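You operate a simulated robot arm through the tools that you are given. There is no shell and no other tool. Be economical: measure what you need, move in short steps, check, and stop when the job is done.

You are at the controls of a simulated robot arm. One attempt, no reset.

JOB
Wind the woven cloth on by one pull of the cloth lever.
Fine: first press the yellow release button once and put the loom brake off; brake on again after; weave no row.

Only the result counts: the job must be done as asked and must still hold three seconds after the hand-in. Knocking over, shifting, dropping, spilling or breaking anything else fails it. Flat cloth is picked up by pressing the open fingertips on it (5 to 10 N) and closing them slowly along it; thin cloth reads only 2 to 8 mm in the jaws.

ROBOT AND FRAMES
A 6-joint arm with a two-finger gripper, on a carriage that runs on a rail from [0.001, -0.477] to [-0.003, 1.863] (x, y) and turns from -230 to 102 degrees about z. Base frame: it is fixed where the carriage stands at the start and does not move with it; the origin is on the floor, on the carriage's upright axis, x ahead of it, y to its left, z up. Lengths are in m, angles in degrees, forces in N, time in s.
Its first joint turns from -166.0 to 166.0 degrees. Places, roughly: cloth lever [0.3, -0.3, 0.9]; first lever [0.6, 0.1, 1.2]; fourth lever [0.6, -0.2, 1.2]; loom brake lever [0.3, 0.2, 0.9]; release button [0.6, -0.3, 1.2]; second lever [0.6, 0, 1.2]; table loom [0.6, -0.1, 1]; third lever [0.6, -0.1, 1.2]. Payload 2.54 kg.
The tool frame sits at the grasp point between the pads (the TCP): z along the fingers, y along the line on which they close. The tips reach 0.023 m beyond it. Largest opening 0.126 m; the body of the gripper starts 0.082 m behind the TCP.
Orientation is that of the tool frame in the base frame, as [roll, pitch, yaw] about the fixed x, y, z axes, in that order (R = Rz(yaw) Ry(pitch) Rx(roll)). With the fingers straight down and closing along the base's y, the tool's x points along the base's -x, its y along +y and its z along -z.

CONTROLS
- The arm moves only by the tool play_rows. Its argument "deltas" is a list that holds one entry, the list of rows, each a list of 7 numbers: the shift along the tool's x, y, z in m, then the turn, a rotation vector about the tool's x, y, z in degrees, then the finger opening in m, from 0 to 0.126. In form: [[[dx, dy, dz, ax, ay, az, hand], ...]]. A call has 1 to 8 rows; each row is the pose to reach, as a shift and turn from the pose commanded when the call began, along the tool's axes at that moment. Each row takes 0.2 s and may step no farther than 0.05 m and 8.6 degrees from the row before; otherwise, or with a gripper value out of range, the whole call is refused. Where a pose cannot be reached the arm comes as near as it can. A force on the tool above 40 N (or 10 N above the force at the start of the call, whichever is more), or a blocked arm, ends the call early, and 0.2 s more pass. The fingers move at their own pace and stop on an object; they squeeze with about 24 N. The grip force told is the motor's: it shows also when the fingers shut on nothing. Time passes only in rows, and 0.2 s behind the last, so rows that repeat a pose let the fingers close. It gives the time, the measured TCP pose, the force on the tool (base axes), the opening and the grip force at its end, in the units of the frame above (readings bear some noise), with the torque about the TCP (base axes, N m) and any sound that the robot's microphone picked up.
- Cameras (640 x 400 px; columns grow to the right, rows downward): "scene" is now at [0.063, 0.1645, 1.4065]; the picture's right is [-0.39, -0.92, 0.00], its down [-0.45, 0.19, -0.87] and it looks along [0.80, -0.34, -0.49] (base axes); focal length 214 px, centre (320, 200). "wrist" rides on the gripper at [0.082, 0.014, -0.122] in the tool frame; the picture's right is [-0.17, 0.99, 0.00], its down [-0.79, -0.13, -0.60] and it looks along [-0.59, -0.10, 0.80] (tool axes); focal length 243 px, centre (320, 200). There is no depth. A picture from a camera that has moved, and an enlarged one, comes with that camera's place and axes in the base frame and with its lens.
- camera(camera): a new picture of that camera. It takes no simulated time.
- raise_lower(by): slides the trunk up (or, below 0, down) by that many m; the arm and the scene camera ride with it, the base frame stays. It gives what a move gives, with no picture.
- drive_base(legs): drives the robot by 1 to 6 legs, each [ahead, left, turn to the left] in m, m and degrees, along the robot's own axes; the way and the turn of a leg run together, so that a leg with both is an arc; at most 1.5 m and 180 degrees a leg. The arm and the cameras ride along, it lands a little off, and it stops where it bumps. It keeps to its track: a leg is cut to what the track allows. It gives what a move gives.
- turn_head(pan, tilt): turns the head with the scene camera to pan (to the left, within 120 degrees either way) and tilt (down, from -29 to 69), counted from straight ahead of the robot. It gives what a move gives.
- zoom(camera, box): a new picture of the part [left, top, right, bottom] of that camera's present view, enlarged. It takes no simulated time.
- close_job(): hands the job in; it is judged then, once.

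Go step by step. Nothing tells you exact positions but the pictures and the camera data: compare them with the known pose of the tool, close in by small moves and look again before you grip or let go. The budget is 120 turns and 98 pictures, counting those below and the enlarged ones. Unless the task says otherwise, let go and move clear before handing in, and close with one line.

The tools are called by a JSON object that holds its "name" and its "arguments". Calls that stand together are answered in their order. play_rows: Moves the arm, as the interface text tells. Its arguments: {"type":"object","properties":{"deltas":{"type":"array"}},"required":["deltas"]} The other tools are called the same way: raise_lower (by) slides the trunk up or down; drive_base (legs) drives the base; turn_head (pan, tilt) turns the head that bears the scene camera; camera (camera) takes a picture; zoom (camera, box) takes an enlarged picture of a part of a camera's view; close_job () hands the job in.

At the start:

```text
time: 0.0
tcp_pos: [0.4928, -0.1344, 1.4028]
tcp_rot: [-180.0, 0.0, -180.0]
contact_force: [-0.3, -0.4, -0.7]
ft_torque: [0.0, -0.02, 0.0]
opening: 0.1261
finger_force: 0.0
trunk travel left (down, up): [-0.2, 0.29]
robot x, y, heading: [0.0027, -0.0004, -0.2]
head pan, tilt: [-23.1, 29.3]
```

scene: 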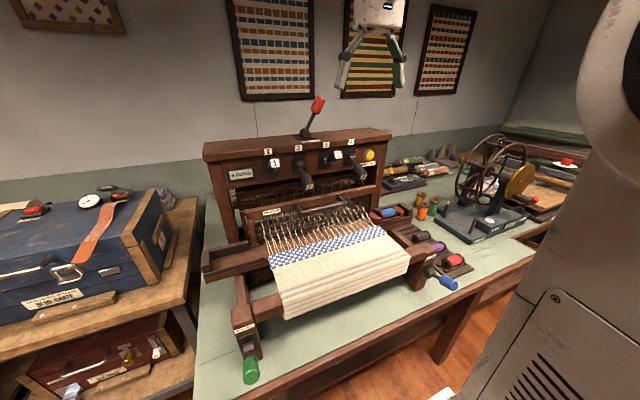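
wrist: 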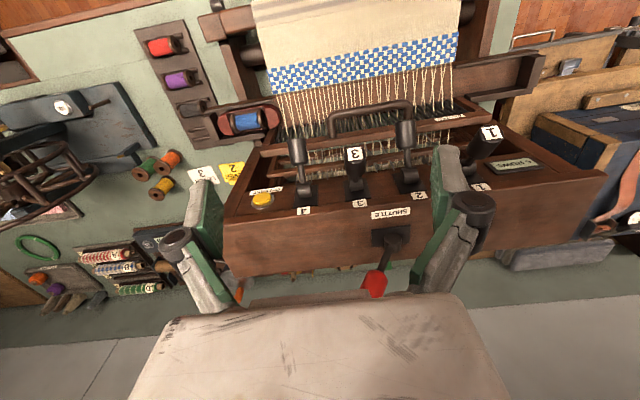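

I see the loom with a green handle (brake, left front), a blue handle (cloth lever, right front), a yellow button on the castle's right, and a red shuttle lever on top. I'll enlarge these for detail.

{"name": "zoom", "arguments": {"camera": "scene", "box": [200, 290, 320, 390]}}

{"name": "zoom", "arguments": {"camera": "scene", "box": [380, 220, 500, 310]}}

{"name": "zoom", "arguments": {"camera": "scene", "box": [200, 90, 400, 215]}}

{"name": "zoom", "arguments": {"camera": "wrist", "box": [180, 100, 340, 220]}}

```text
4.00 times, centred on (260, 340) of scene
camera zoom: at [0.063, 0.1645, 1.4065], right [-0.39, -0.92, 0.0], down [-0.45, 0.19, -0.87], along [0.8, -0.34, -0.49], focal length 858 px, centre (560, -360)
```

zoom: 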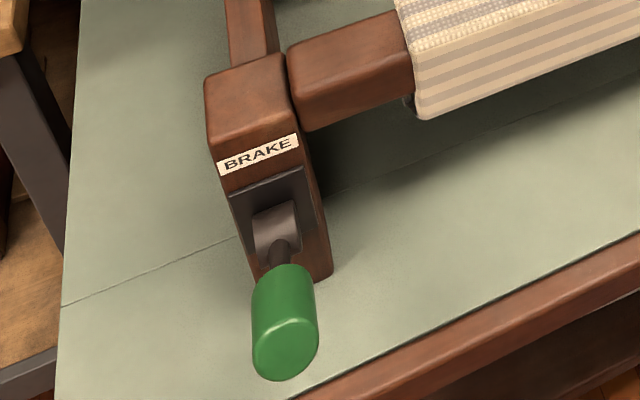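

```text
4.44 times, centred on (440, 265) of scene
camera zoom: at [0.063, 0.1645, 1.4065], right [-0.39, -0.92, 0.0], down [-0.45, 0.19, -0.87], along [0.8, -0.34, -0.49], focal length 953 px, centre (-213, -89)
```

zoom: 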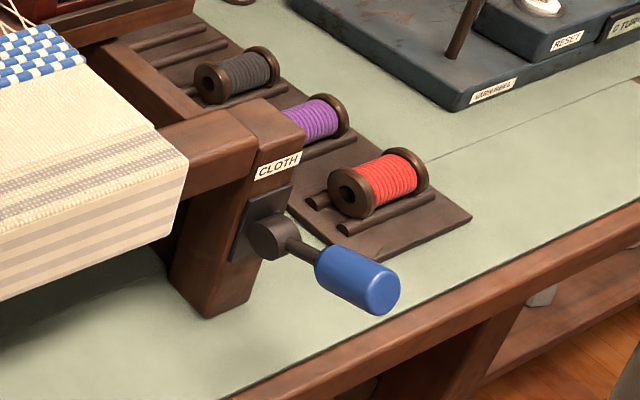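

```text
3.20 times, centred on (300, 152) of scene
camera zoom: at [0.063, 0.1645, 1.4065], right [-0.39, -0.92, 0.0], down [-0.45, 0.19, -0.87], along [0.8, -0.34, -0.49], focal length 686 px, centre (384, 352)
```

zoom: 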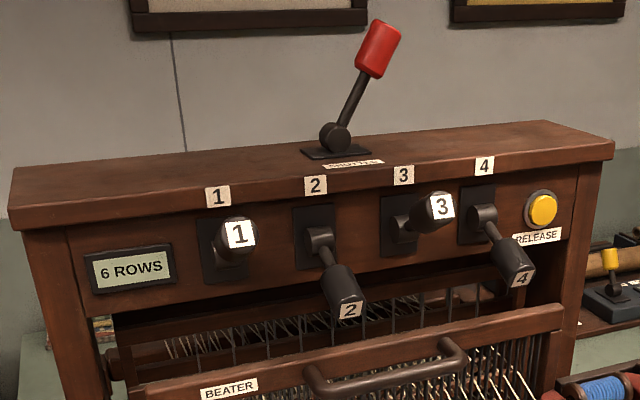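

```text
3.33 times, centred on (260, 160) of wrist
camera zoom: at [0.4089, -0.1194, 1.5249], right [0.17, 0.99, 0.0], down [0.79, -0.13, 0.6], along [0.59, -0.1, -0.8], focal length 809 px, centre (520, 333)
```

zoom: 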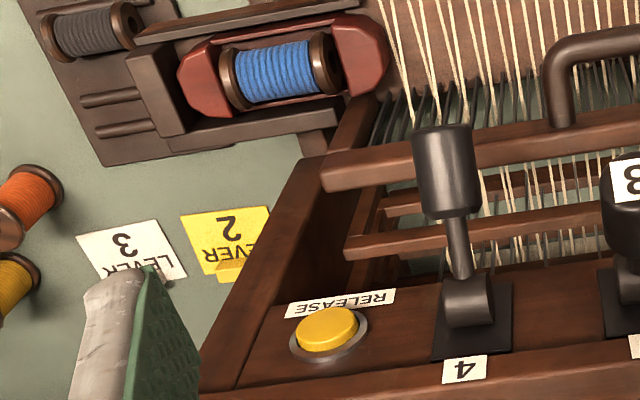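

The button comes out near [0.642, -0.261, 1.183], facing -x. I'll turn the fingers forward, with the hand closed, while moving to the button's y.

{"name": "play_rows", "arguments": {"deltas": [[[0.005, -0.016, 0, 0, -8.5, 0, 0.0], [0.01, -0.032, 0, 0, -17, 0, 0.0], [0.015, -0.048, 0, 0, -25.5, 0, 0.0], [0.02, -0.064, 0, 0, -34, 0, 0.0], [0.025, -0.08, 0, 0, -42.5, 0, 0.0], [0.03, -0.096, 0, 0, -51, 0, 0.0], [0.035, -0.112, 0, 0, -59.5, 0, 0.0], [0.04, -0.127, 0, 0, -68, 0, 0.0]]]}}

```text
time: 1.6
tcp_pos: [0.4935, -0.1312, 1.399]
tcp_rot: [-179.9, 57.4, -166.7]
contact_force: [-2.5, -3.3, 0.4]
ft_torque: [0.17, -0.17, 0.22]
opening: 0.0
finger_force: 24.1
trunk travel left (down, up): [-0.2, 0.29]
robot x, y, heading: [-0.0002, -0.0024, -0.1]
head pan, tilt: [-23.1, 29.3]
stopped in row 7: the arm was blocked; the commanded pose is now the measured one
```

The arm was blocked partway through the turn. I'll look before continuing.

{"name": "camera", "arguments": {"camera": "scene"}}

{"name": "camera", "arguments": {"camera": "wrist"}}

```text
91 pictures are left
camera scene: at [0.0539, 0.1648, 1.3852], right [-0.43, -0.9, 0.0], down [-0.62, 0.3, -0.73], along [0.66, -0.31, -0.69], focal length 214 px, centre (320, 200)
```

scene: 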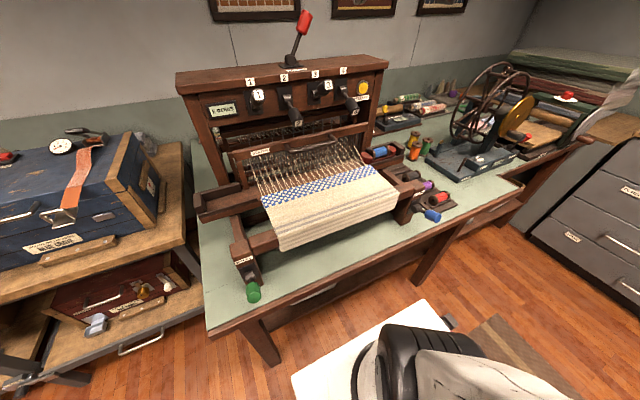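

```text
90 pictures are left
camera wrist: at [0.3469, -0.1503, 1.3953], right [-0.14, 0.98, 0.14], down [-0.05, -0.15, 0.99], along [0.99, 0.13, 0.07], focal length 243 px, centre (320, 200)
```

wrist: 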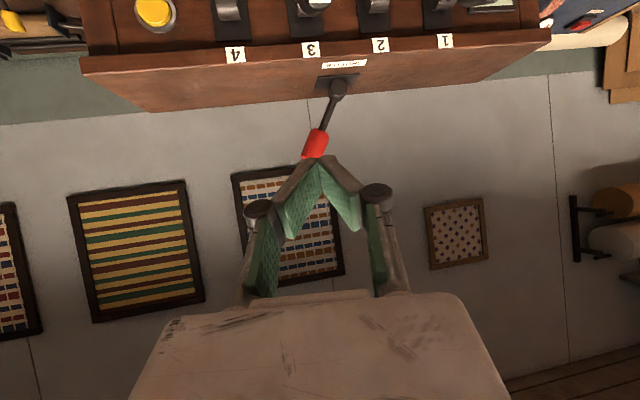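

The arm's link is pressing against the head (the scene camera tilted). The current tilt is already enough to poke the button, so I'll straighten the yaw and move right and down, away from the head.

{"name": "play_rows", "arguments": {"deltas": [[[0.021, -0.023, 0.013, 1.8, 0, 1.2, 0], [0.042, -0.046, 0.026, 3.6, 0, 2.3, 0], [0.063, -0.07, 0.04, 5.4, 0, 3.5, 0], [0.085, -0.093, 0.053, 7.2, 0, 4.7, 0], [0.106, -0.116, 0.067, 9, 0, 5.8, 0], [0.127, -0.139, 0.08, 10.9, 0, 7, 0], [0.127, -0.139, 0.08, 10.9, 0, 7, 0]]]}}

{"name": "camera", "arguments": {"camera": "scene"}}

{"name": "camera", "arguments": {"camera": "wrist"}}

```text
time: 3.2
tcp_pos: [0.52, -0.2843, 1.2494]
tcp_rot: [-179.9, 57.5, 178.5]
contact_force: [-1.7, 0.1, 0.2]
ft_torque: [0.0, 0.02, -0.04]
opening: 0.0
finger_force: 23.9
trunk travel left (down, up): [-0.2, 0.29]
robot x, y, heading: [0.0, 0.0011, -0.1]
head pan, tilt: [-23.1, 29.3]
```

```text
89 pictures are left
camera scene: at [0.0336, 0.2334, 1.3602], right [0.52, -0.86, 0.0], down [-0.76, -0.46, -0.46], along [0.39, 0.24, -0.89], focal length 214 px, centre (320, 200)
```

scene: 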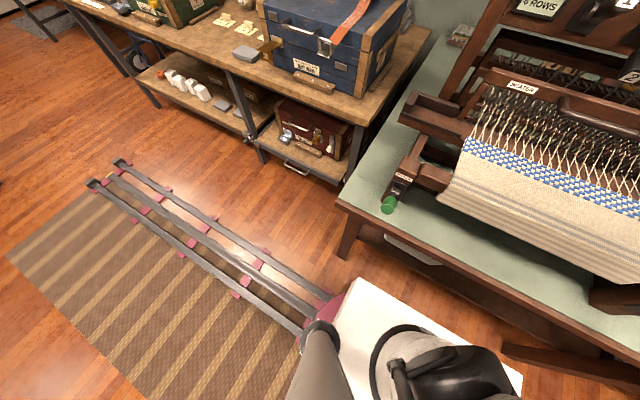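

```text
88 pictures are left
camera wrist: at [0.3734, -0.2662, 1.2465], right [0.11, 0.98, 0.14], down [-0.08, -0.13, 0.99], along [0.99, -0.12, 0.07], focal length 243 px, centre (320, 200)
```

wrist: 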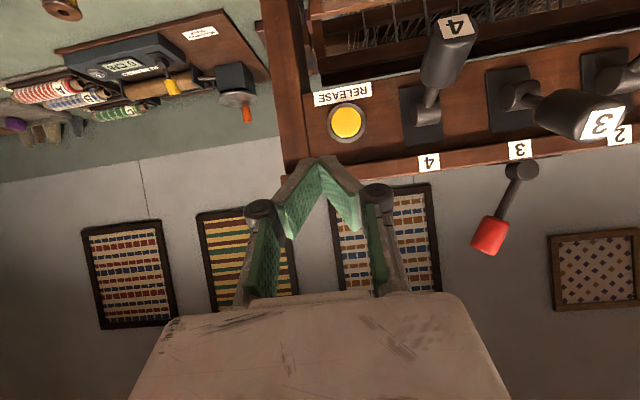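

The button refines to about [0.642, -0.259, 1.185]. I'll move to just in front of it, biased slightly right to keep clear of lever 4.

{"name": "play_rows", "arguments": {"deltas": [[[0.012, 0.005, 0.02, 0, 0, 0, 0], [0.012, 0.012, 0.045, 0, 0, 0, 0], [0.012, 0.02, 0.07, 0, 0, 0, 0], [0.012, 0.021, 0.09, 0, 0, 0, 0], [0.012, 0.021, 0.09, 0, 0, 0, 0]]]}}

{"name": "camera", "arguments": {"camera": "wrist"}}

```text
time: 4.4
tcp_pos: [0.592, -0.2667, 1.1916]
tcp_rot: [180.0, 57.4, 178.7]
contact_force: [0.2, -0.4, 0.2]
ft_torque: [0.0, -0.03, -0.02]
opening: 0.0
finger_force: 24.3
trunk travel left (down, up): [-0.2, 0.29]
robot x, y, heading: [-0.0022, 0.0001, 0.0]
head pan, tilt: [-23.1, 29.3]
```

```text
87 pictures are left
camera wrist: at [0.4444, -0.2479, 1.1886], right [0.11, 0.98, 0.14], down [-0.08, -0.13, 0.99], along [0.99, -0.12, 0.06], focal length 243 px, centre (320, 200)
```

wrist: 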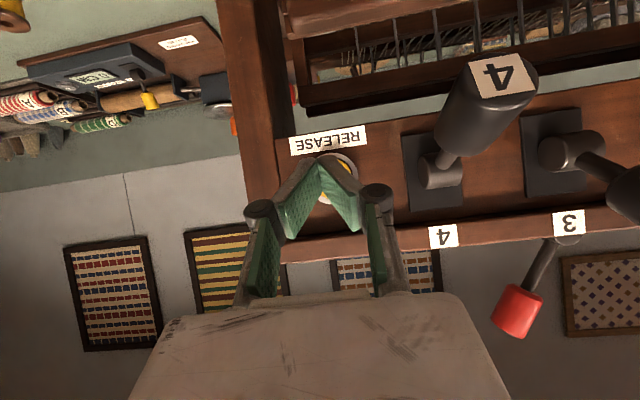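

Lined up. Now I push forward along +x in small steps.

{"name": "play_rows", "arguments": {"deltas": [[[-0.0045, 0.004, 0.0145, 0, 0, 0, 0], [-0.008, 0.005, 0.0195, 0, 0, 0, 0], [-0.0103, 0.005, 0.023, 0, 0, 0, 0], [-0.0125, 0.005, 0.0265, 0, 0, 0, 0], [-0.0146, 0.005, 0.03, 0, 0, 0, 0]]]}}

{"name": "camera", "arguments": {"camera": "wrist"}}

```text
time: 5.8
tcp_pos: [0.6216, -0.2626, 1.1882]
tcp_rot: [180.0, 57.5, 178.6]
contact_force: [-23.4, 4.5, 6.4]
ft_torque: [0.03, -0.16, 0.16]
opening: 0.0062
finger_force: 28.5
trunk travel left (down, up): [-0.2, 0.29]
robot x, y, heading: [0.0015, 0.0012, -0.2]
head pan, tilt: [-23.1, 29.3]
heard: click
stopped in row 5: the force on the tool passed its limit at 41 N (the readings are from after the stop); the commanded pose is now the measured one
```

```text
86 pictures are left
camera wrist: at [0.4729, -0.2442, 1.1856], right [0.11, 0.98, 0.14], down [-0.08, -0.13, 0.99], along [0.99, -0.12, 0.06], focal length 243 px, centre (320, 200)
```

wrist: 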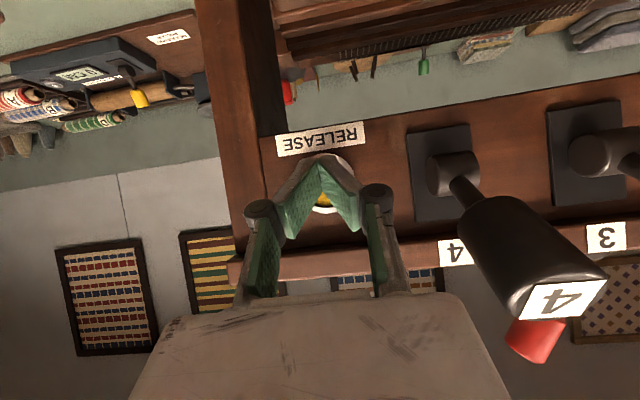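

Click heard and lever 4 sprang up: the release is done. Backing straight off now.

{"name": "play_rows", "arguments": {"deltas": [[[0.016, -0.003, -0.025, 0, 0, 0, 0], [0.032, -0.006, -0.05, 0, 0, 0, 0], [0.048, -0.006, -0.075, 0, 0, 0, 0], [0.064, -0.006, -0.1, 0, 0, 0, 0], [0.064, -0.006, -0.1, 0, 0, 0, 0]]]}}

{"name": "camera", "arguments": {"camera": "wrist"}}

{"name": "turn_head", "arguments": {"pan": -15, "tilt": 45}}

```text
time: 6.9
tcp_pos: [0.5586, -0.312, 1.2]
tcp_rot: [179.7, 57.4, 178.8]
contact_force: [-0.1, -1.3, 0.4]
ft_torque: [0.03, 0.01, 0.02]
opening: 0.0002
finger_force: 28.3
trunk travel left (down, up): [-0.2, 0.29]
robot x, y, heading: [-0.0006, -0.0015, -0.0]
head pan, tilt: [-23.1, 29.3]
stopped in row 5: the arm was blocked; the commanded pose is now the measured one
```

```text
85 pictures are left
camera wrist: at [0.411, -0.2936, 1.1977], right [0.11, 0.98, 0.14], down [-0.08, -0.13, 0.99], along [0.99, -0.12, 0.06], focal length 243 px, centre (320, 200)
```

wrist: 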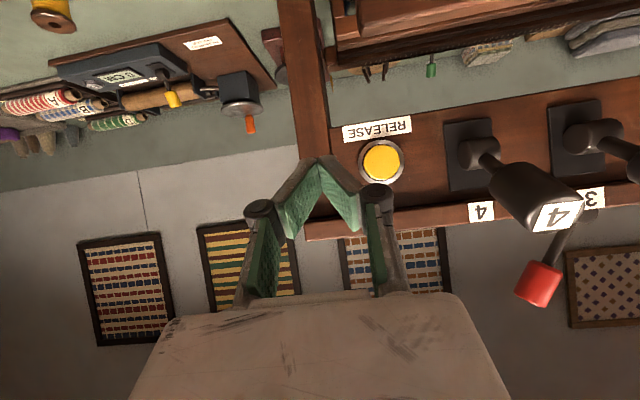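

```text
time: 7.7
tcp_pos: [0.5576, -0.3125, 1.2005]
tcp_rot: [180.0, 57.3, 178.6]
contact_force: [0.1, 1.6, -0.3]
ft_torque: [-0.04, 0.03, 0.01]
opening: 0.0
finger_force: 28.4
trunk travel left (down, up): [-0.2, 0.29]
robot x, y, heading: [0.0005, -0.0024, -0.2]
head pan, tilt: [-15.0, 45.0]
```

The arm was blocked again, probably the elbow against the head or body. I'll look at the scene view.

{"name": "camera", "arguments": {"camera": "scene"}}

```text
84 pictures are left
camera scene: at [0.0624, 0.1857, 1.3876], right [-0.17, -0.99, 0.0], down [-0.65, 0.11, -0.75], along [0.74, -0.13, -0.66], focal length 214 px, centre (320, 200)
```

scene: 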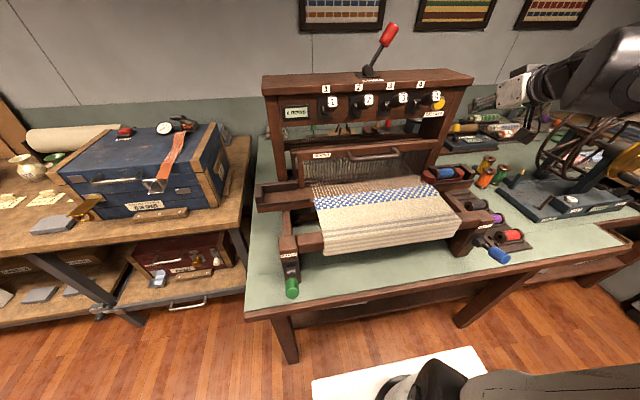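

The head is free again, and all four shaft levers now stand up. I'll zoom on the brake and cloth levers from this new viewpoint.

{"name": "zoom", "arguments": {"camera": "scene", "box": [260, 225, 340, 305]}}

{"name": "zoom", "arguments": {"camera": "scene", "box": [450, 210, 540, 280]}}

```text
5.00 times, centred on (300, 265) of scene
camera zoom: at [0.0624, 0.1857, 1.3876], right [-0.17, -0.99, 0.0], down [-0.65, 0.11, -0.75], along [0.74, -0.13, -0.66], focal length 1072 px, centre (420, -125)
```

zoom: 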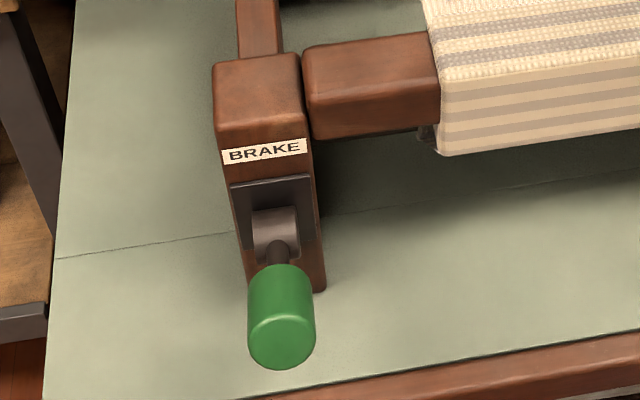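

```text
5.71 times, centred on (495, 245) of scene
camera zoom: at [0.0624, 0.1857, 1.3876], right [-0.17, -0.99, 0.0], down [-0.65, 0.11, -0.75], along [0.74, -0.13, -0.66], focal length 1226 px, centre (-680, -57)
```

zoom: 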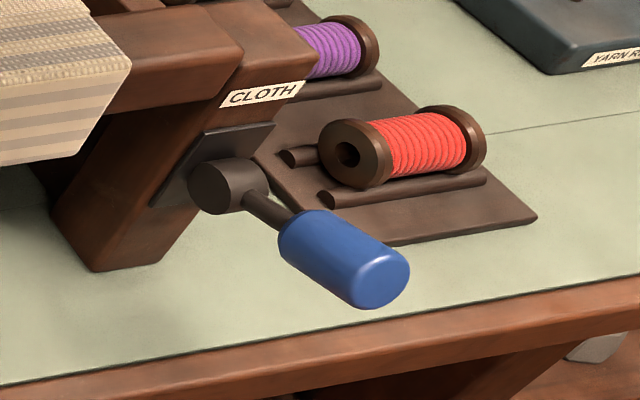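

Next I'll lift up and return the fingers to pointing straight down, heading back toward the middle.

{"name": "play_rows", "arguments": {"deltas": [[[-0.02, 0.0, -0.03, 0, 0, 0, 0], [-0.03, 0.01, -0.06, 0, 8.2, 0, 0], [-0.03, 0.03, -0.08, 0, 16.4, 0, 0], [-0.03, 0.05, -0.1, 0, 24.6, 0, 0], [-0.03, 0.07, -0.12, 0, 32.8, 0, 0], [-0.03, 0.09, -0.13, 0, 41, 0, 0], [-0.03, 0.1, -0.14, 0, 49.2, 0, 0], [-0.03, 0.1, -0.14, 0, 57.4, 0, 0]]]}}

```text
time: 9.5
tcp_pos: [0.4543, -0.2085, 1.3016]
tcp_rot: [180.0, -0.1, 178.6]
contact_force: [-1.2, -0.4, 0.5]
ft_torque: [-0.02, -0.1, 0.01]
opening: 0.0
finger_force: 28.4
trunk travel left (down, up): [-0.2, 0.29]
robot x, y, heading: [-0.0047, -0.0004, -0.1]
head pan, tilt: [-15.0, 45.0]
```

{"name": "play_rows", "arguments": {"deltas": [[[0.02, 0.037, 0.012, 0, 0, 0, 0], [0.04, 0.075, 0.025, 0, 0, 0, 0], [0.06, 0.112, 0.037, 0, 0, 0, 0], [0.08, 0.15, 0.05, 0, 0, 0, 0], [0.1, 0.187, 0.062, 0, 0, 0, 0], [0.115, 0.225, 0.075, 0, 0, 0, 0], [0.12, 0.262, 0.09, 0, 0, 0, 0], [0.12, 0.3, 0.1, 0, 0, 0, 0]]]}}

{"name": "camera", "arguments": {"camera": "wrist"}}

{"name": "camera", "arguments": {"camera": "scene"}}

```text
time: 11.3
tcp_pos: [0.3429, 0.0943, 1.2016]
tcp_rot: [180.0, 0.0, 178.6]
contact_force: [-0.4, 0.4, 0.3]
ft_torque: [0.04, 0.0, -0.02]
opening: 0.0001
finger_force: 28.7
trunk travel left (down, up): [-0.2, 0.29]
robot x, y, heading: [-0.0005, -0.0025, -0.0]
head pan, tilt: [-15.0, 45.0]
```

```text
81 pictures are left
camera wrist: at [0.2596, 0.1108, 1.3242], right [0.19, 0.98, 0.0], down [0.79, -0.15, 0.6], along [0.59, -0.11, -0.8], focal length 243 px, centre (320, 200)
```

wrist: 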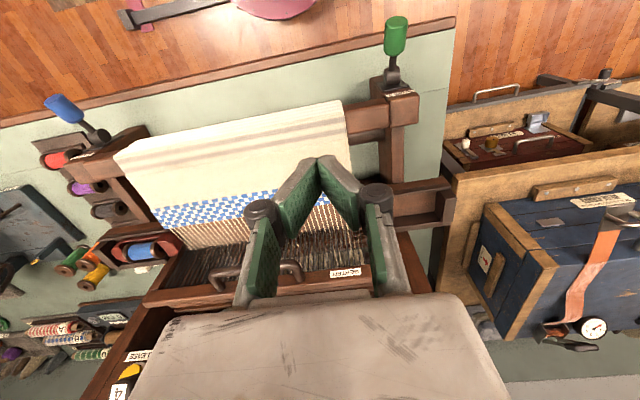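

```text
80 pictures are left
camera scene: at [0.0579, 0.1788, 1.3828], right [-0.26, -0.97, 0.0], down [-0.68, 0.18, -0.71], along [0.68, -0.18, -0.71], focal length 214 px, centre (320, 200)
```

scene: 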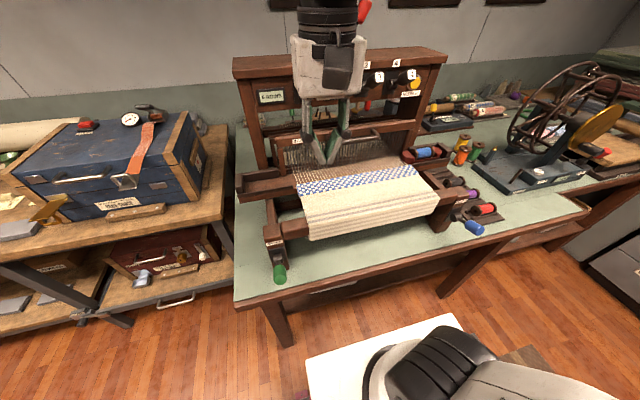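

{"name": "zoom", "arguments": {"camera": "wrist", "box": [350, 0, 450, 110]}}

{"name": "zoom", "arguments": {"camera": "wrist", "box": [20, 70, 140, 190]}}

{"name": "zoom", "arguments": {"camera": "scene", "box": [240, 215, 320, 295]}}

{"name": "zoom", "arguments": {"camera": "scene", "box": [425, 180, 505, 250]}}

```text
3.64 times, centred on (400, 55) of wrist
camera zoom: at [0.2596, 0.1108, 1.3242], right [0.19, 0.98, 0.0], down [0.79, -0.15, 0.6], along [0.59, -0.11, -0.8], focal length 882 px, centre (29, 727)
```

zoom: 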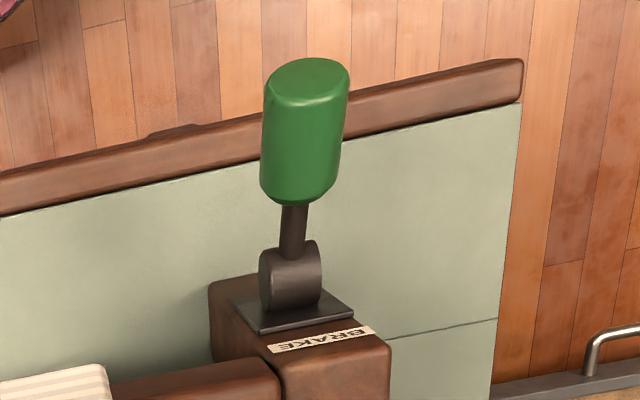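

```text
3.33 times, centred on (80, 130) of wrist
camera zoom: at [0.2596, 0.1108, 1.3242], right [0.19, 0.98, 0.0], down [0.79, -0.15, 0.6], along [0.59, -0.11, -0.8], focal length 809 px, centre (1120, 433)
```

zoom: 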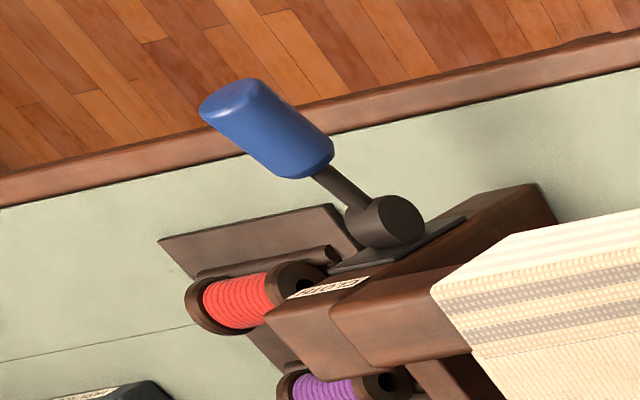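

```text
5.00 times, centred on (280, 255) of scene
camera zoom: at [0.0579, 0.1788, 1.3828], right [-0.26, -0.97, 0.0], down [-0.68, 0.18, -0.71], along [0.68, -0.18, -0.71], focal length 1072 px, centre (520, -75)
```

zoom: 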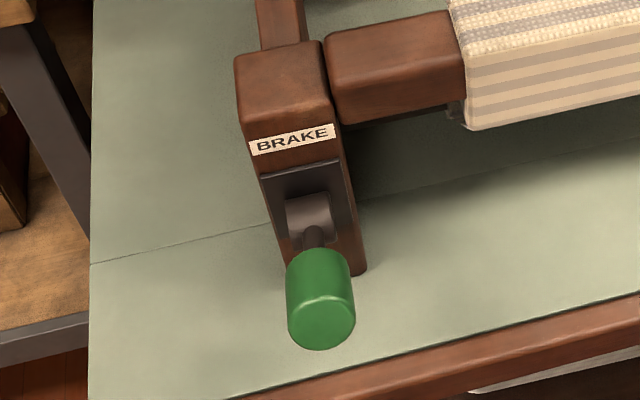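

```text
5.71 times, centred on (465, 215) of scene
camera zoom: at [0.0579, 0.1788, 1.3828], right [-0.26, -0.97, 0.0], down [-0.68, 0.18, -0.71], along [0.68, -0.18, -0.71], focal length 1226 px, centre (-509, 114)
```

zoom: 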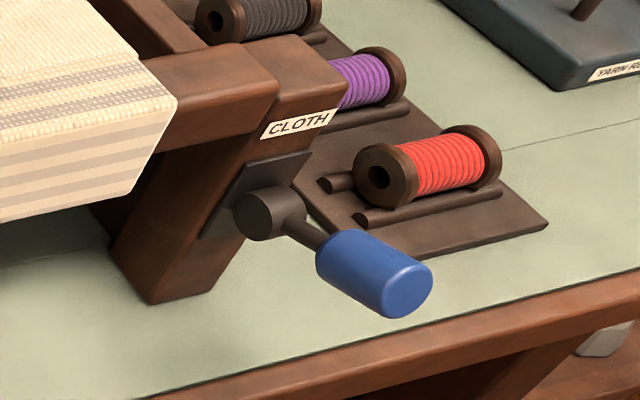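

Triangulated: brake knob centre ≈ [0.299, 0.211, 0.911], pivot ≈ [0.356, 0.212, 0.888]; cloth knob ≈ [0.296, -0.326, 0.911]. Both levers are tilted up about 25–30°, so the brake goes off by moving down. I'll move above the brake knob.

{"name": "play_rows", "arguments": {"deltas": [[[0.01, 0.023, 0.03, 0, 0, 0, 0.0], [0.02, 0.046, 0.06, 0, 0, 0, 0.0], [0.03, 0.07, 0.09, 0, 0, 0, 0.0], [0.04, 0.093, 0.12, 0, 0, 0, 0.0], [0.05, 0.116, 0.15, 0, 0, 0, 0.0], [0.05, 0.116, 0.15, 0, 0, 0, 0.0]]]}}

{"name": "camera", "arguments": {"camera": "wrist"}}

{"name": "camera", "arguments": {"camera": "scene"}}

```text
time: 12.7
tcp_pos: [0.2935, 0.2119, 1.0507]
tcp_rot: [179.9, -0.1, 178.7]
contact_force: [-0.3, -0.1, 0.7]
ft_torque: [-0.02, -0.02, 0.01]
opening: 0.0
finger_force: 28.5
trunk travel left (down, up): [-0.2, 0.29]
robot x, y, heading: [0.0032, -0.0006, 0.1]
head pan, tilt: [-15.0, 45.0]
```

```text
75 pictures are left
camera wrist: at [0.2111, 0.2288, 1.1732], right [0.19, 0.98, 0.0], down [0.79, -0.15, 0.6], along [0.59, -0.11, -0.8], focal length 243 px, centre (320, 200)
```

wrist: 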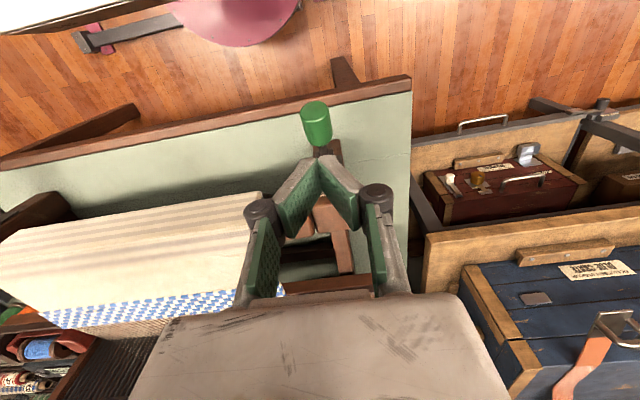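

```text
74 pictures are left
camera scene: at [0.0584, 0.179, 1.3828], right [-0.26, -0.97, 0.0], down [-0.68, 0.18, -0.71], along [0.68, -0.18, -0.71], focal length 214 px, centre (320, 200)
```

scene: 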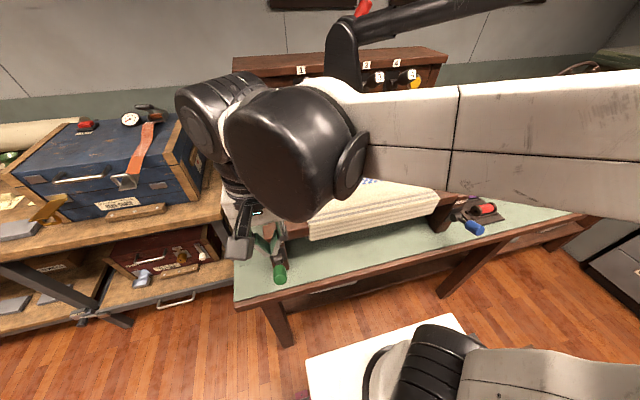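

Knob confirmed at about [0.301, 0.208]. I descend onto it with closed fingertips, slowing at contact.

{"name": "play_rows", "arguments": {"deltas": [[[0, -0.001, 0.04, 0, 0, 0, 0], [0, -0.002, 0.08, 0, 0, 0, 0], [0, -0.002, 0.095, 0, 0, 0, 0], [0, -0.002, 0.105, 0, 0, 0, 0], [0, -0.002, 0.115, 0, 0, 0, 0], [0, -0.002, 0.125, 0, 0, 0, 0], [0, -0.002, 0.135, 0, 0, 0, 0]]]}}

{"name": "camera", "arguments": {"camera": "wrist"}}

```text
time: 14.3
tcp_pos: [0.2946, 0.2094, 0.9169]
tcp_rot: [180.0, -0.2, 178.7]
contact_force: [0.5, -0.2, 0.3]
ft_torque: [-0.02, -0.01, 0.01]
opening: 0.0002
finger_force: 28.5
trunk travel left (down, up): [-0.2, 0.29]
robot x, y, heading: [0.0014, 0.0013, -0.1]
head pan, tilt: [-15.0, 45.0]
```

```text
73 pictures are left
camera wrist: at [0.2119, 0.2256, 1.0393], right [0.19, 0.98, 0.0], down [0.79, -0.15, 0.6], along [0.59, -0.11, -0.8], focal length 243 px, centre (320, 200)
```

wrist: 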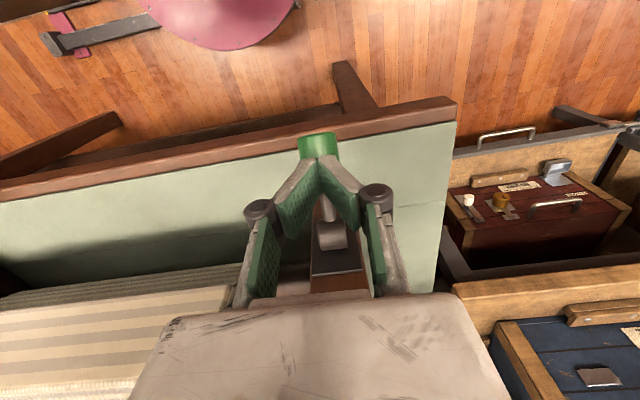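

{"name": "zoom", "arguments": {"camera": "wrist", "box": [260, 110, 400, 290]}}

{"name": "zoom", "arguments": {"camera": "scene", "box": [230, 215, 330, 295]}}

```text
2.22 times, centred on (330, 200) of wrist
camera zoom: at [0.2119, 0.2256, 1.0393], right [0.19, 0.98, 0.0], down [0.79, -0.15, 0.6], along [0.59, -0.11, -0.8], focal length 539 px, centre (298, 200)
```

zoom: 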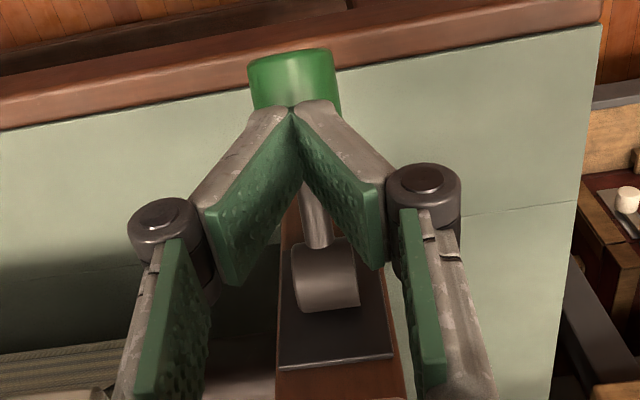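

```text
5.00 times, centred on (280, 255) of scene
camera zoom: at [0.0582, 0.1789, 1.3828], right [-0.26, -0.97, 0.0], down [-0.68, 0.18, -0.71], along [0.68, -0.18, -0.71], focal length 1072 px, centre (520, -75)
```

zoom: 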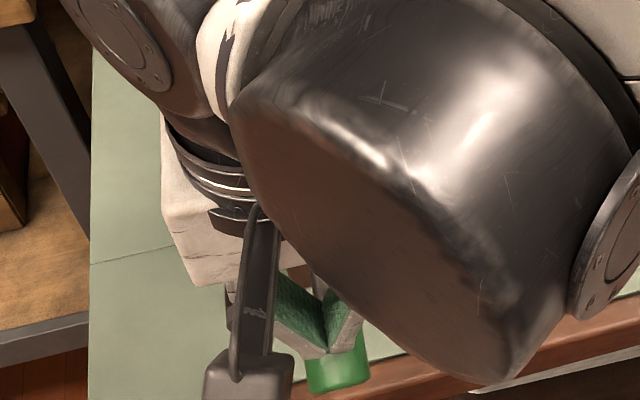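

The lever is swinging down with little resistance. I'll keep pushing down to its stop.

{"name": "play_rows", "arguments": {"deltas": [[[0, 0, 0.008, 0, 0, 0, 0], [0, 0, 0.016, 0, 0, 0, 0], [0, 0, 0.024, 0, 0, 0, 0], [0, 0, 0.032, 0, 0, 0, 0], [0, 0, 0.04, 0, 0, 0, 0]]]}}

{"name": "zoom", "arguments": {"camera": "wrist", "box": [260, 110, 400, 290]}}

```text
time: 14.8
tcp_pos: [0.2955, 0.2104, 0.9109]
tcp_rot: [180.0, 0.0, 178.7]
contact_force: [-8.4, -4.5, 32.3]
ft_torque: [-0.22, -0.25, -0.08]
opening: 0.0056
finger_force: 28.1
trunk travel left (down, up): [-0.2, 0.29]
robot x, y, heading: [0.0001, 0.0005, 0.0]
head pan, tilt: [-15.0, 45.0]
stopped in row 2: the force on the tool passed its limit at 58 N (the readings are from after the stop); the commanded pose is now the measured one
```

```text
2.22 times, centred on (330, 200) of wrist
camera zoom: at [0.2123, 0.2258, 1.0324], right [0.19, 0.98, 0.0], down [0.79, -0.15, 0.6], along [0.59, -0.11, -0.8], focal length 539 px, centre (298, 200)
```

zoom: 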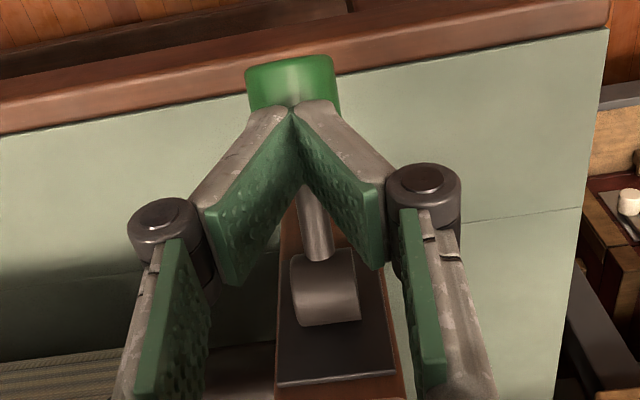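

Hard stop reached. I'll lift and look at the brake's new state.

{"name": "play_rows", "arguments": {"deltas": [[[0, 0, -0.03, 0, 0, 0, 0], [0, 0, -0.07, 0, 0, 0, 0], [0, 0, -0.11, 0, 0, 0, 0], [0, 0, -0.15, 0, 0, 0, 0], [0, 0, -0.15, 0, 0, 0, 0]]]}}

{"name": "zoom", "arguments": {"camera": "wrist", "box": [260, 70, 400, 250]}}

{"name": "zoom", "arguments": {"camera": "scene", "box": [230, 215, 330, 295]}}

```text
time: 15.9
tcp_pos: [0.2946, 0.2089, 1.0582]
tcp_rot: [180.0, -0.1, 178.7]
contact_force: [-0.3, -0.3, 0.0]
ft_torque: [-0.01, -0.02, -0.04]
opening: 0.0
finger_force: 28.6
trunk travel left (down, up): [-0.2, 0.29]
robot x, y, heading: [-0.001, -0.0004, -0.0]
head pan, tilt: [-15.0, 45.0]
```

```text
2.22 times, centred on (330, 160) of wrist
camera zoom: at [0.2132, 0.2255, 1.1799], right [0.19, 0.98, 0.0], down [0.79, -0.15, 0.6], along [0.59, -0.11, -0.8], focal length 539 px, centre (298, 289)
```

zoom: 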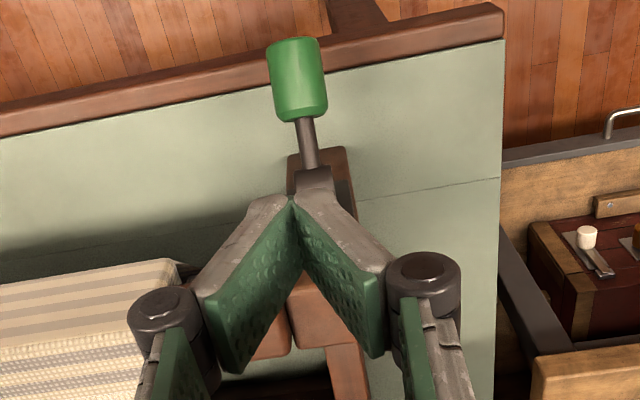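

```text
5.00 times, centred on (280, 255) of scene
camera zoom: at [0.0581, 0.1789, 1.3828], right [-0.26, -0.97, 0.0], down [-0.68, 0.18, -0.71], along [0.68, -0.18, -0.71], focal length 1072 px, centre (520, -75)
```

zoom: 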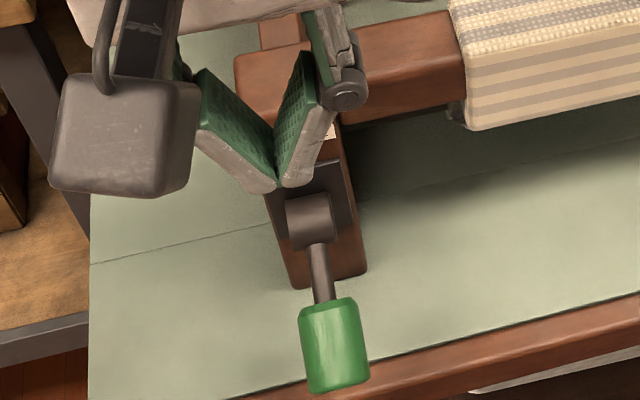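

The brake lever now rests down at about -27° and stays there: brake off. Now I go across to the cloth lever, staying high and bowing outward.

{"name": "play_rows", "arguments": {"deltas": [[[-0.01, -0.02, -0.03, 0, 0, 0, 0], [-0.02, -0.06, -0.05, 0, 0, 0, 0], [-0.03, -0.1, -0.05, 0, 0, 0, 0], [-0.04, -0.145, -0.05, 0, 0, 0, 0], [-0.045, -0.19, -0.05, 0, 0, 0, 0], [-0.045, -0.235, -0.05, 0, 0, 0, 0], [-0.045, -0.28, -0.05, 0, 0, 0, 0], [-0.045, -0.32, -0.05, 0, 0, 0, 0]]]}}

{"name": "play_rows", "arguments": {"deltas": [[[0.005, -0.04, 0, 0, 0, 0, 0], [0.015, -0.08, 0, 0, 0, 0, 0], [0.025, -0.12, 0, 0, 0, 0, 0], [0.03, -0.16, 0.0, 0, 0, 0, 0], [0.035, -0.19, 0.01, 0, 0, 0, 0], [0.04, -0.208, 0.03, 0, 0, 0, 0], [0.04, -0.208, 0.03, 0, 0, 0, 0]]]}}

{"name": "camera", "arguments": {"camera": "wrist"}}

{"name": "camera", "arguments": {"camera": "scene"}}

```text
time: 17.8
tcp_pos: [0.3336, -0.1089, 1.1099]
tcp_rot: [180.0, 0.0, 178.8]
contact_force: [-0.4, 0.1, 0.4]
ft_torque: [-0.01, -0.01, 0.0]
opening: 0.0001
finger_force: 28.5
trunk travel left (down, up): [-0.2, 0.29]
robot x, y, heading: [-0.0017, 0.0002, -0.2]
head pan, tilt: [-15.0, 45.0]
```

```text
time: 19.4
tcp_pos: [0.2885, -0.3201, 1.0778]
tcp_rot: [-180.0, -0.1, 178.8]
contact_force: [0.1, -0.3, -0.3]
ft_torque: [0.0, -0.01, 0.03]
opening: 0.0
finger_force: 28.0
trunk travel left (down, up): [-0.2, 0.29]
robot x, y, heading: [0.003, 0.0008, -0.1]
head pan, tilt: [-15.0, 45.0]
```

```text
67 pictures are left
camera wrist: at [0.2065, -0.3019, 1.2004], right [0.19, 0.98, 0.0], down [0.79, -0.15, 0.6], along [0.59, -0.11, -0.8], focal length 243 px, centre (320, 200)
```

wrist: 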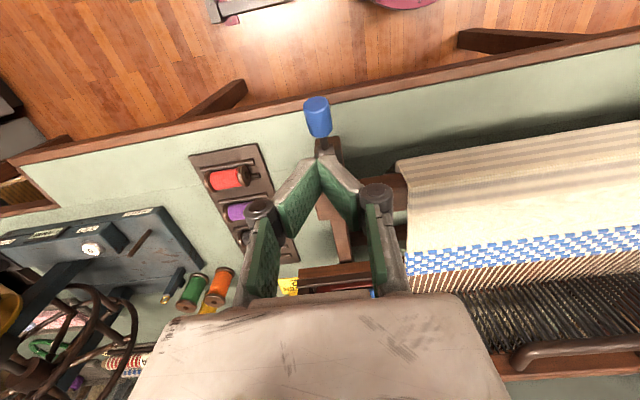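

```text
66 pictures are left
camera scene: at [0.0297, 0.2586, 1.3762], right [0.76, -0.65, 0.0], down [-0.49, -0.58, -0.65], along [0.42, 0.49, -0.76], focal length 214 px, centre (320, 200)
```

scene: 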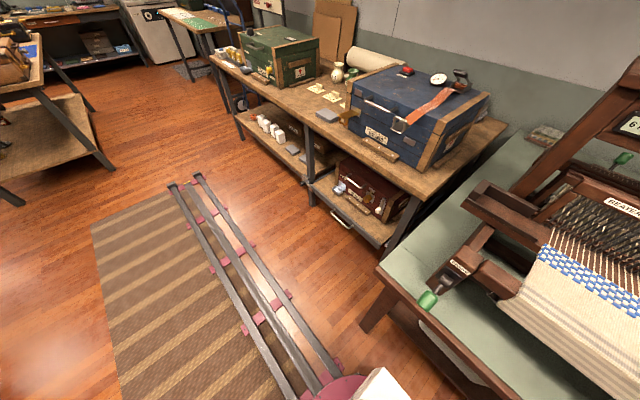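

The cloth knob is at about [0.297, -0.321]. I press it down in one continuous stroke.

{"name": "play_rows", "arguments": {"deltas": [[[0, -0.001, 0.045, 0, 0, 0, 0], [0, -0.001, 0.09, 0, 0, 0, 0], [0, -0.001, 0.11, 0, 0, 0, 0], [0, -0.001, 0.123, 0, 0, 0, 0], [0, -0.001, 0.136, 0, 0, 0, 0], [0, -0.001, 0.149, 0, 0, 0, 0], [0, -0.001, 0.162, 0, 0, 0, 0], [0, -0.001, 0.175, 0, 0, 0, 0]]]}}

{"name": "camera", "arguments": {"camera": "wrist"}}

```text
time: 21.1
tcp_pos: [0.2881, -0.3198, 0.912]
tcp_rot: [180.0, 0.1, 178.8]
contact_force: [-3.3, 1.7, 31.6]
ft_torque: [-0.12, -0.27, -0.04]
opening: 0.0
finger_force: 28.7
trunk travel left (down, up): [-0.2, 0.29]
robot x, y, heading: [-0.002, 0.002, -0.2]
head pan, tilt: [-15.0, 45.0]
stopped in row 8: the force on the tool passed its limit at 64 N (the readings are from after the stop); the commanded pose is now the measured one
```

```text
65 pictures are left
camera wrist: at [0.2065, -0.303, 1.0344], right [0.19, 0.98, 0.0], down [0.79, -0.15, 0.6], along [0.59, -0.11, -0.8], focal length 243 px, centre (320, 200)
```

wrist: 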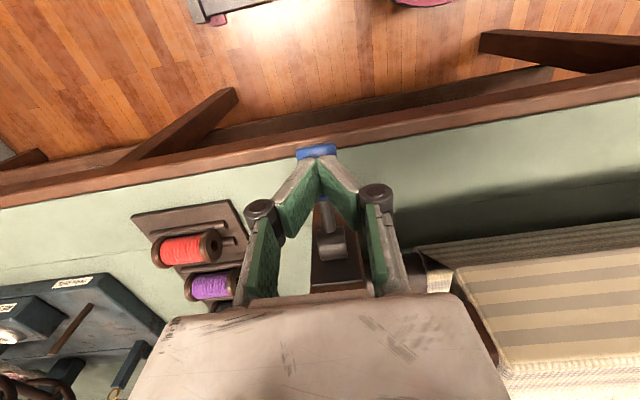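

Bottomed out at the stop. I lift off smoothly and check what the lever and cloth did.

{"name": "play_rows", "arguments": {"deltas": [[[0, 0, -0.03, 0, 0, 0, 0], [0, 0, -0.07, 0, 0, 0, 0], [0, 0, -0.115, 0, 0, 0, 0], [0, 0, -0.16, 0, 0, 0, 0], [0, 0, -0.165, 0, 0, 0, 0]]]}}

{"name": "camera", "arguments": {"camera": "wrist"}}

```text
time: 22.5
tcp_pos: [0.3206, -0.3582, 1.0814]
tcp_rot: [179.8, -0.2, 178.7]
contact_force: [-0.3, -0.2, 0.1]
ft_torque: [-0.01, -0.01, 0.01]
opening: 0.0001
finger_force: 29.0
trunk travel left (down, up): [-0.2, 0.29]
robot x, y, heading: [-0.0001, -0.0025, -0.2]
head pan, tilt: [-15.0, 45.0]
stopped in row 5: the arm was blocked; the commanded pose is now the measured one
```

```text
64 pictures are left
camera wrist: at [0.2386, -0.3419, 1.2047], right [0.19, 0.98, 0.0], down [0.79, -0.15, 0.6], along [0.59, -0.11, -0.8], focal length 243 px, centre (320, 200)
```

wrist: 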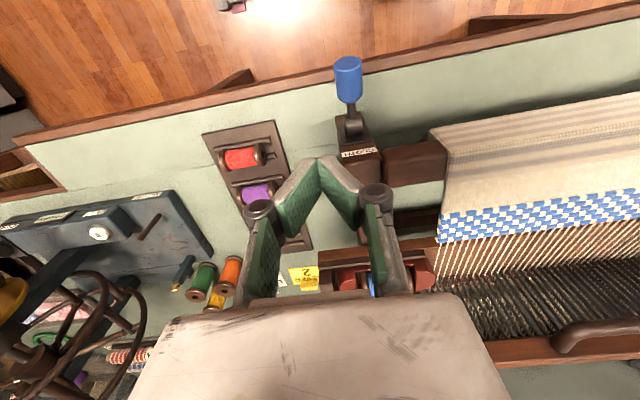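

{"name": "zoom", "arguments": {"camera": "wrist", "box": [300, 40, 400, 160]}}

{"name": "camera", "arguments": {"camera": "scene"}}

```text
3.33 times, centred on (350, 100) of wrist
camera zoom: at [0.2386, -0.3419, 1.2047], right [0.19, 0.98, 0.0], down [0.79, -0.15, 0.6], along [0.59, -0.11, -0.8], focal length 809 px, centre (220, 533)
```

zoom: 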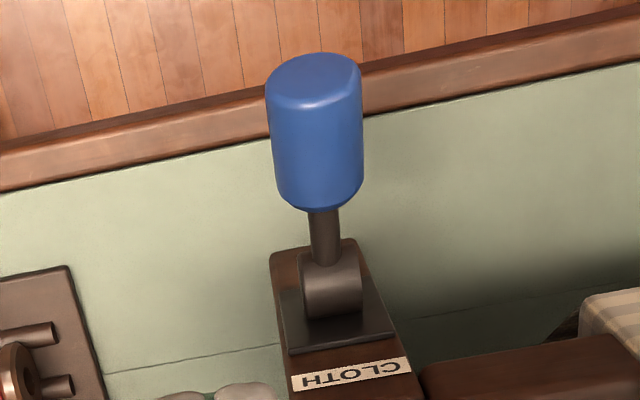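

```text
62 pictures are left
camera scene: at [0.0589, 0.1832, 1.3819], right [-0.21, -0.98, 0.0], down [-0.7, 0.15, -0.7], along [0.68, -0.14, -0.72], focal length 214 px, centre (320, 200)
```

scene: 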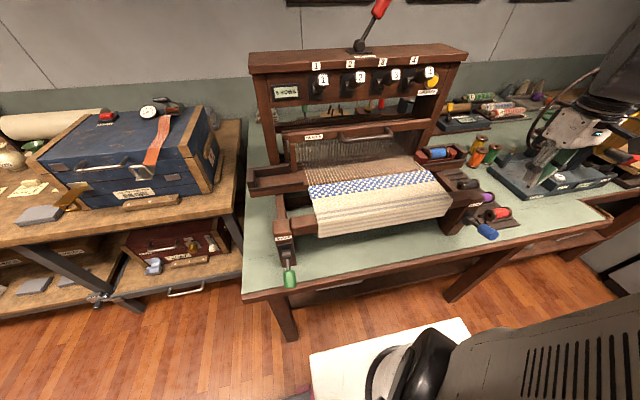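

The cloth lever sprang back up and the blue band has moved about 3 cm toward the front beam, so the cloth has wound on. Now back to the brake to lift its lever up again.

{"name": "play_rows", "arguments": {"deltas": [[[-0.015, 0.03, -0.02, 0, 0, 0, 0], [-0.025, 0.07, -0.03, 0, 0, 0, 0], [-0.03, 0.115, -0.03, 0, 0, 0, 0], [-0.03, 0.16, -0.03, 0, 0, 0, 0], [-0.03, 0.205, -0.03, 0, 0, 0, 0], [-0.03, 0.25, -0.03, 0, 0, 0, 0], [-0.03, 0.295, -0.03, 0, 0, 0, 0], [-0.03, 0.33, -0.03, 0, 0, 0, 0]]]}}

{"name": "play_rows", "arguments": {"deltas": [[[0.005, 0.04, 0, 0, 0, 0, 0], [0.015, 0.08, 0, 0, 0, 0, 0], [0.025, 0.12, 0, 0, 0, 0, 0], [0.03, 0.16, 0, 0, 0, 0, 0], [0.038, 0.2, 0.01, 0, 0, 0, 0.03], [0.045, 0.235, 0.04, 0, 0, 0, 0.07], [0.045, 0.235, 0.07, 0, 0, 0, 0.07], [0.045, 0.235, 0.07, 0, 0, 0, 0.07]]]}}

{"name": "camera", "arguments": {"camera": "wrist"}}

{"name": "camera", "arguments": {"camera": "scene"}}

```text
time: 24.3
tcp_pos: [0.3578, -0.0281, 1.1143]
tcp_rot: [179.9, 0.0, 178.7]
contact_force: [0.6, 0.3, 0.0]
ft_torque: [-0.04, 0.03, -0.02]
opening: 0.0
finger_force: 28.0
trunk travel left (down, up): [-0.2, 0.29]
robot x, y, heading: [0.0016, 0.0015, -0.2]
head pan, tilt: [-15.0, 45.0]
```

```text
time: 26.1
tcp_pos: [0.3173, 0.2088, 1.0418]
tcp_rot: [180.0, 0.0, 178.6]
contact_force: [0.1, 0.0, -0.4]
ft_torque: [0.01, 0.03, -0.02]
opening: 0.0701
finger_force: 0.0
trunk travel left (down, up): [-0.2, 0.29]
robot x, y, heading: [0.0005, -0.003, -0.0]
head pan, tilt: [-15.0, 45.0]
```

```text
61 pictures are left
camera wrist: at [0.2352, 0.2253, 1.1645], right [0.19, 0.98, 0.0], down [0.79, -0.15, 0.6], along [0.59, -0.11, -0.8], focal length 243 px, centre (320, 200)
```

wrist: 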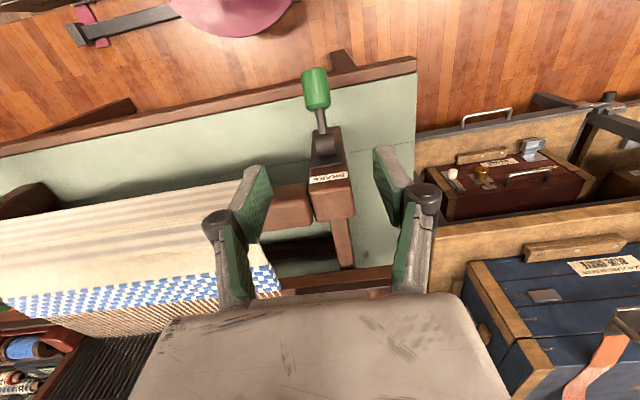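

```text
60 pictures are left
camera scene: at [0.0584, 0.1789, 1.3828], right [-0.26, -0.97, 0.0], down [-0.68, 0.18, -0.71], along [0.68, -0.18, -0.71], focal length 214 px, centre (320, 200)
```

scene: 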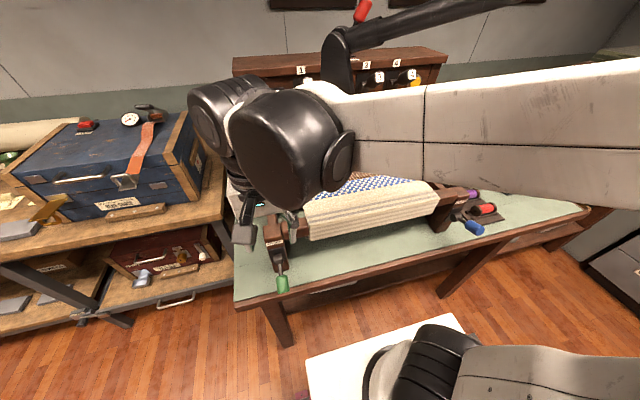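

The knob is at about [0.298, 0.209, 0.860]. I lower open fingers around it.

{"name": "play_rows", "arguments": {"deltas": [[[0.022, 0, 0.03, 0, 0, 0, 0.07], [0.022, 0, 0.07, 0, 0, 0, 0.07], [0.022, 0, 0.11, 0, 0, 0, 0.07], [0.022, 0, 0.14, 0, 0, 0, 0.07], [0.022, 0, 0.16, 0, 0, 0, 0.07], [0.022, 0, 0.174, 0, 0, 0, 0.07], [0.022, 0, 0.174, 0, 0, 0, 0.07]]]}}

{"name": "camera", "arguments": {"camera": "wrist"}}

```text
time: 27.7
tcp_pos: [0.2955, 0.2078, 0.8688]
tcp_rot: [179.9, -0.1, 178.7]
contact_force: [-0.1, -0.9, -0.5]
ft_torque: [-0.02, 0.04, -0.01]
opening: 0.0699
finger_force: 0.0
trunk travel left (down, up): [-0.2, 0.29]
robot x, y, heading: [-0.0015, 0.0009, 0.0]
head pan, tilt: [-15.0, 45.0]
```

```text
59 pictures are left
camera wrist: at [0.2133, 0.2251, 0.9907], right [0.19, 0.98, 0.0], down [0.79, -0.15, 0.6], along [0.59, -0.11, -0.8], focal length 243 px, centre (320, 200)
```

wrist: 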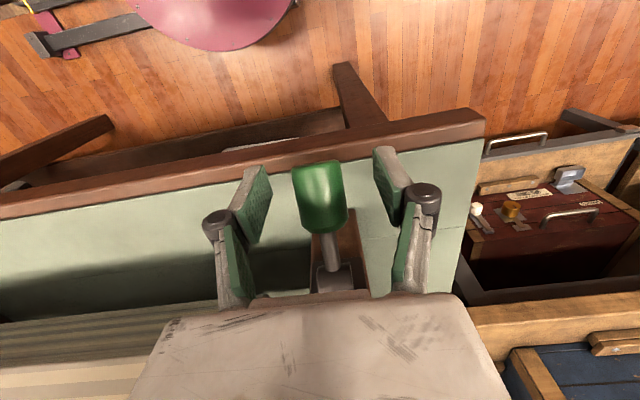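

The knob is centred between the pads. Closing on it.

{"name": "play_rows", "arguments": {"deltas": [[[0, 0.001, 0, 0, 0, 0, 0.04], [0, 0.001, 0, 0, 0, 0, 0.02], [0, 0.001, 0, 0, 0, 0, 0.015], [0, 0.001, 0, 0, 0, 0, 0.01]]]}}

```text
time: 28.7
tcp_pos: [0.2952, 0.2083, 0.8686]
tcp_rot: [-180.0, -0.1, 178.7]
contact_force: [-0.3, -20.5, -7.9]
ft_torque: [-0.19, 0.34, 0.18]
opening: 0.0242
finger_force: 45.0
trunk travel left (down, up): [-0.2, 0.29]
robot x, y, heading: [-0.0002, 0.0006, -0.2]
head pan, tilt: [-15.0, 45.0]
```

Gripped. Lifting along the arc, with a slight sideways correction.

{"name": "play_rows", "arguments": {"deltas": [[[0.003, -0.001, -0.012, 0, 0, 0, 0.01], [0.006, -0.002, -0.025, 0, 0, 0, 0.01], [0.006, -0.002, -0.037, 0, 0, 0, 0.01], [0.003, -0.002, -0.047, 0, 0, 0, 0.01], [-0.001, -0.002, -0.056, 0, 0, 0, 0.01], [-0.003, -0.002, -0.063, 0, 0, 0, 0.01]]]}}

{"name": "camera", "arguments": {"camera": "wrist"}}

```text
time: 30.0
tcp_pos: [0.2972, 0.2079, 0.9266]
tcp_rot: [180.0, -0.1, 178.8]
contact_force: [1.0, 4.5, -20.9]
ft_torque: [-0.01, -0.33, 0.07]
opening: 0.026
finger_force: 45.4
trunk travel left (down, up): [-0.2, 0.29]
robot x, y, heading: [0.0011, -0.0001, 0.2]
head pan, tilt: [-15.0, 45.0]
stopped in row 6: the force on the tool passed its limit at 48 N (the readings are from after the stop); the commanded pose is now the measured one
```

```text
58 pictures are left
camera wrist: at [0.2139, 0.2249, 1.0479], right [0.19, 0.98, 0.0], down [0.79, -0.15, 0.6], along [0.59, -0.11, -0.8], focal length 243 px, centre (320, 200)
```

wrist: 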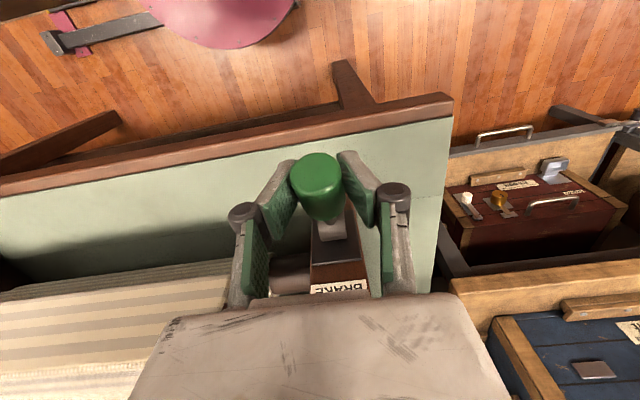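

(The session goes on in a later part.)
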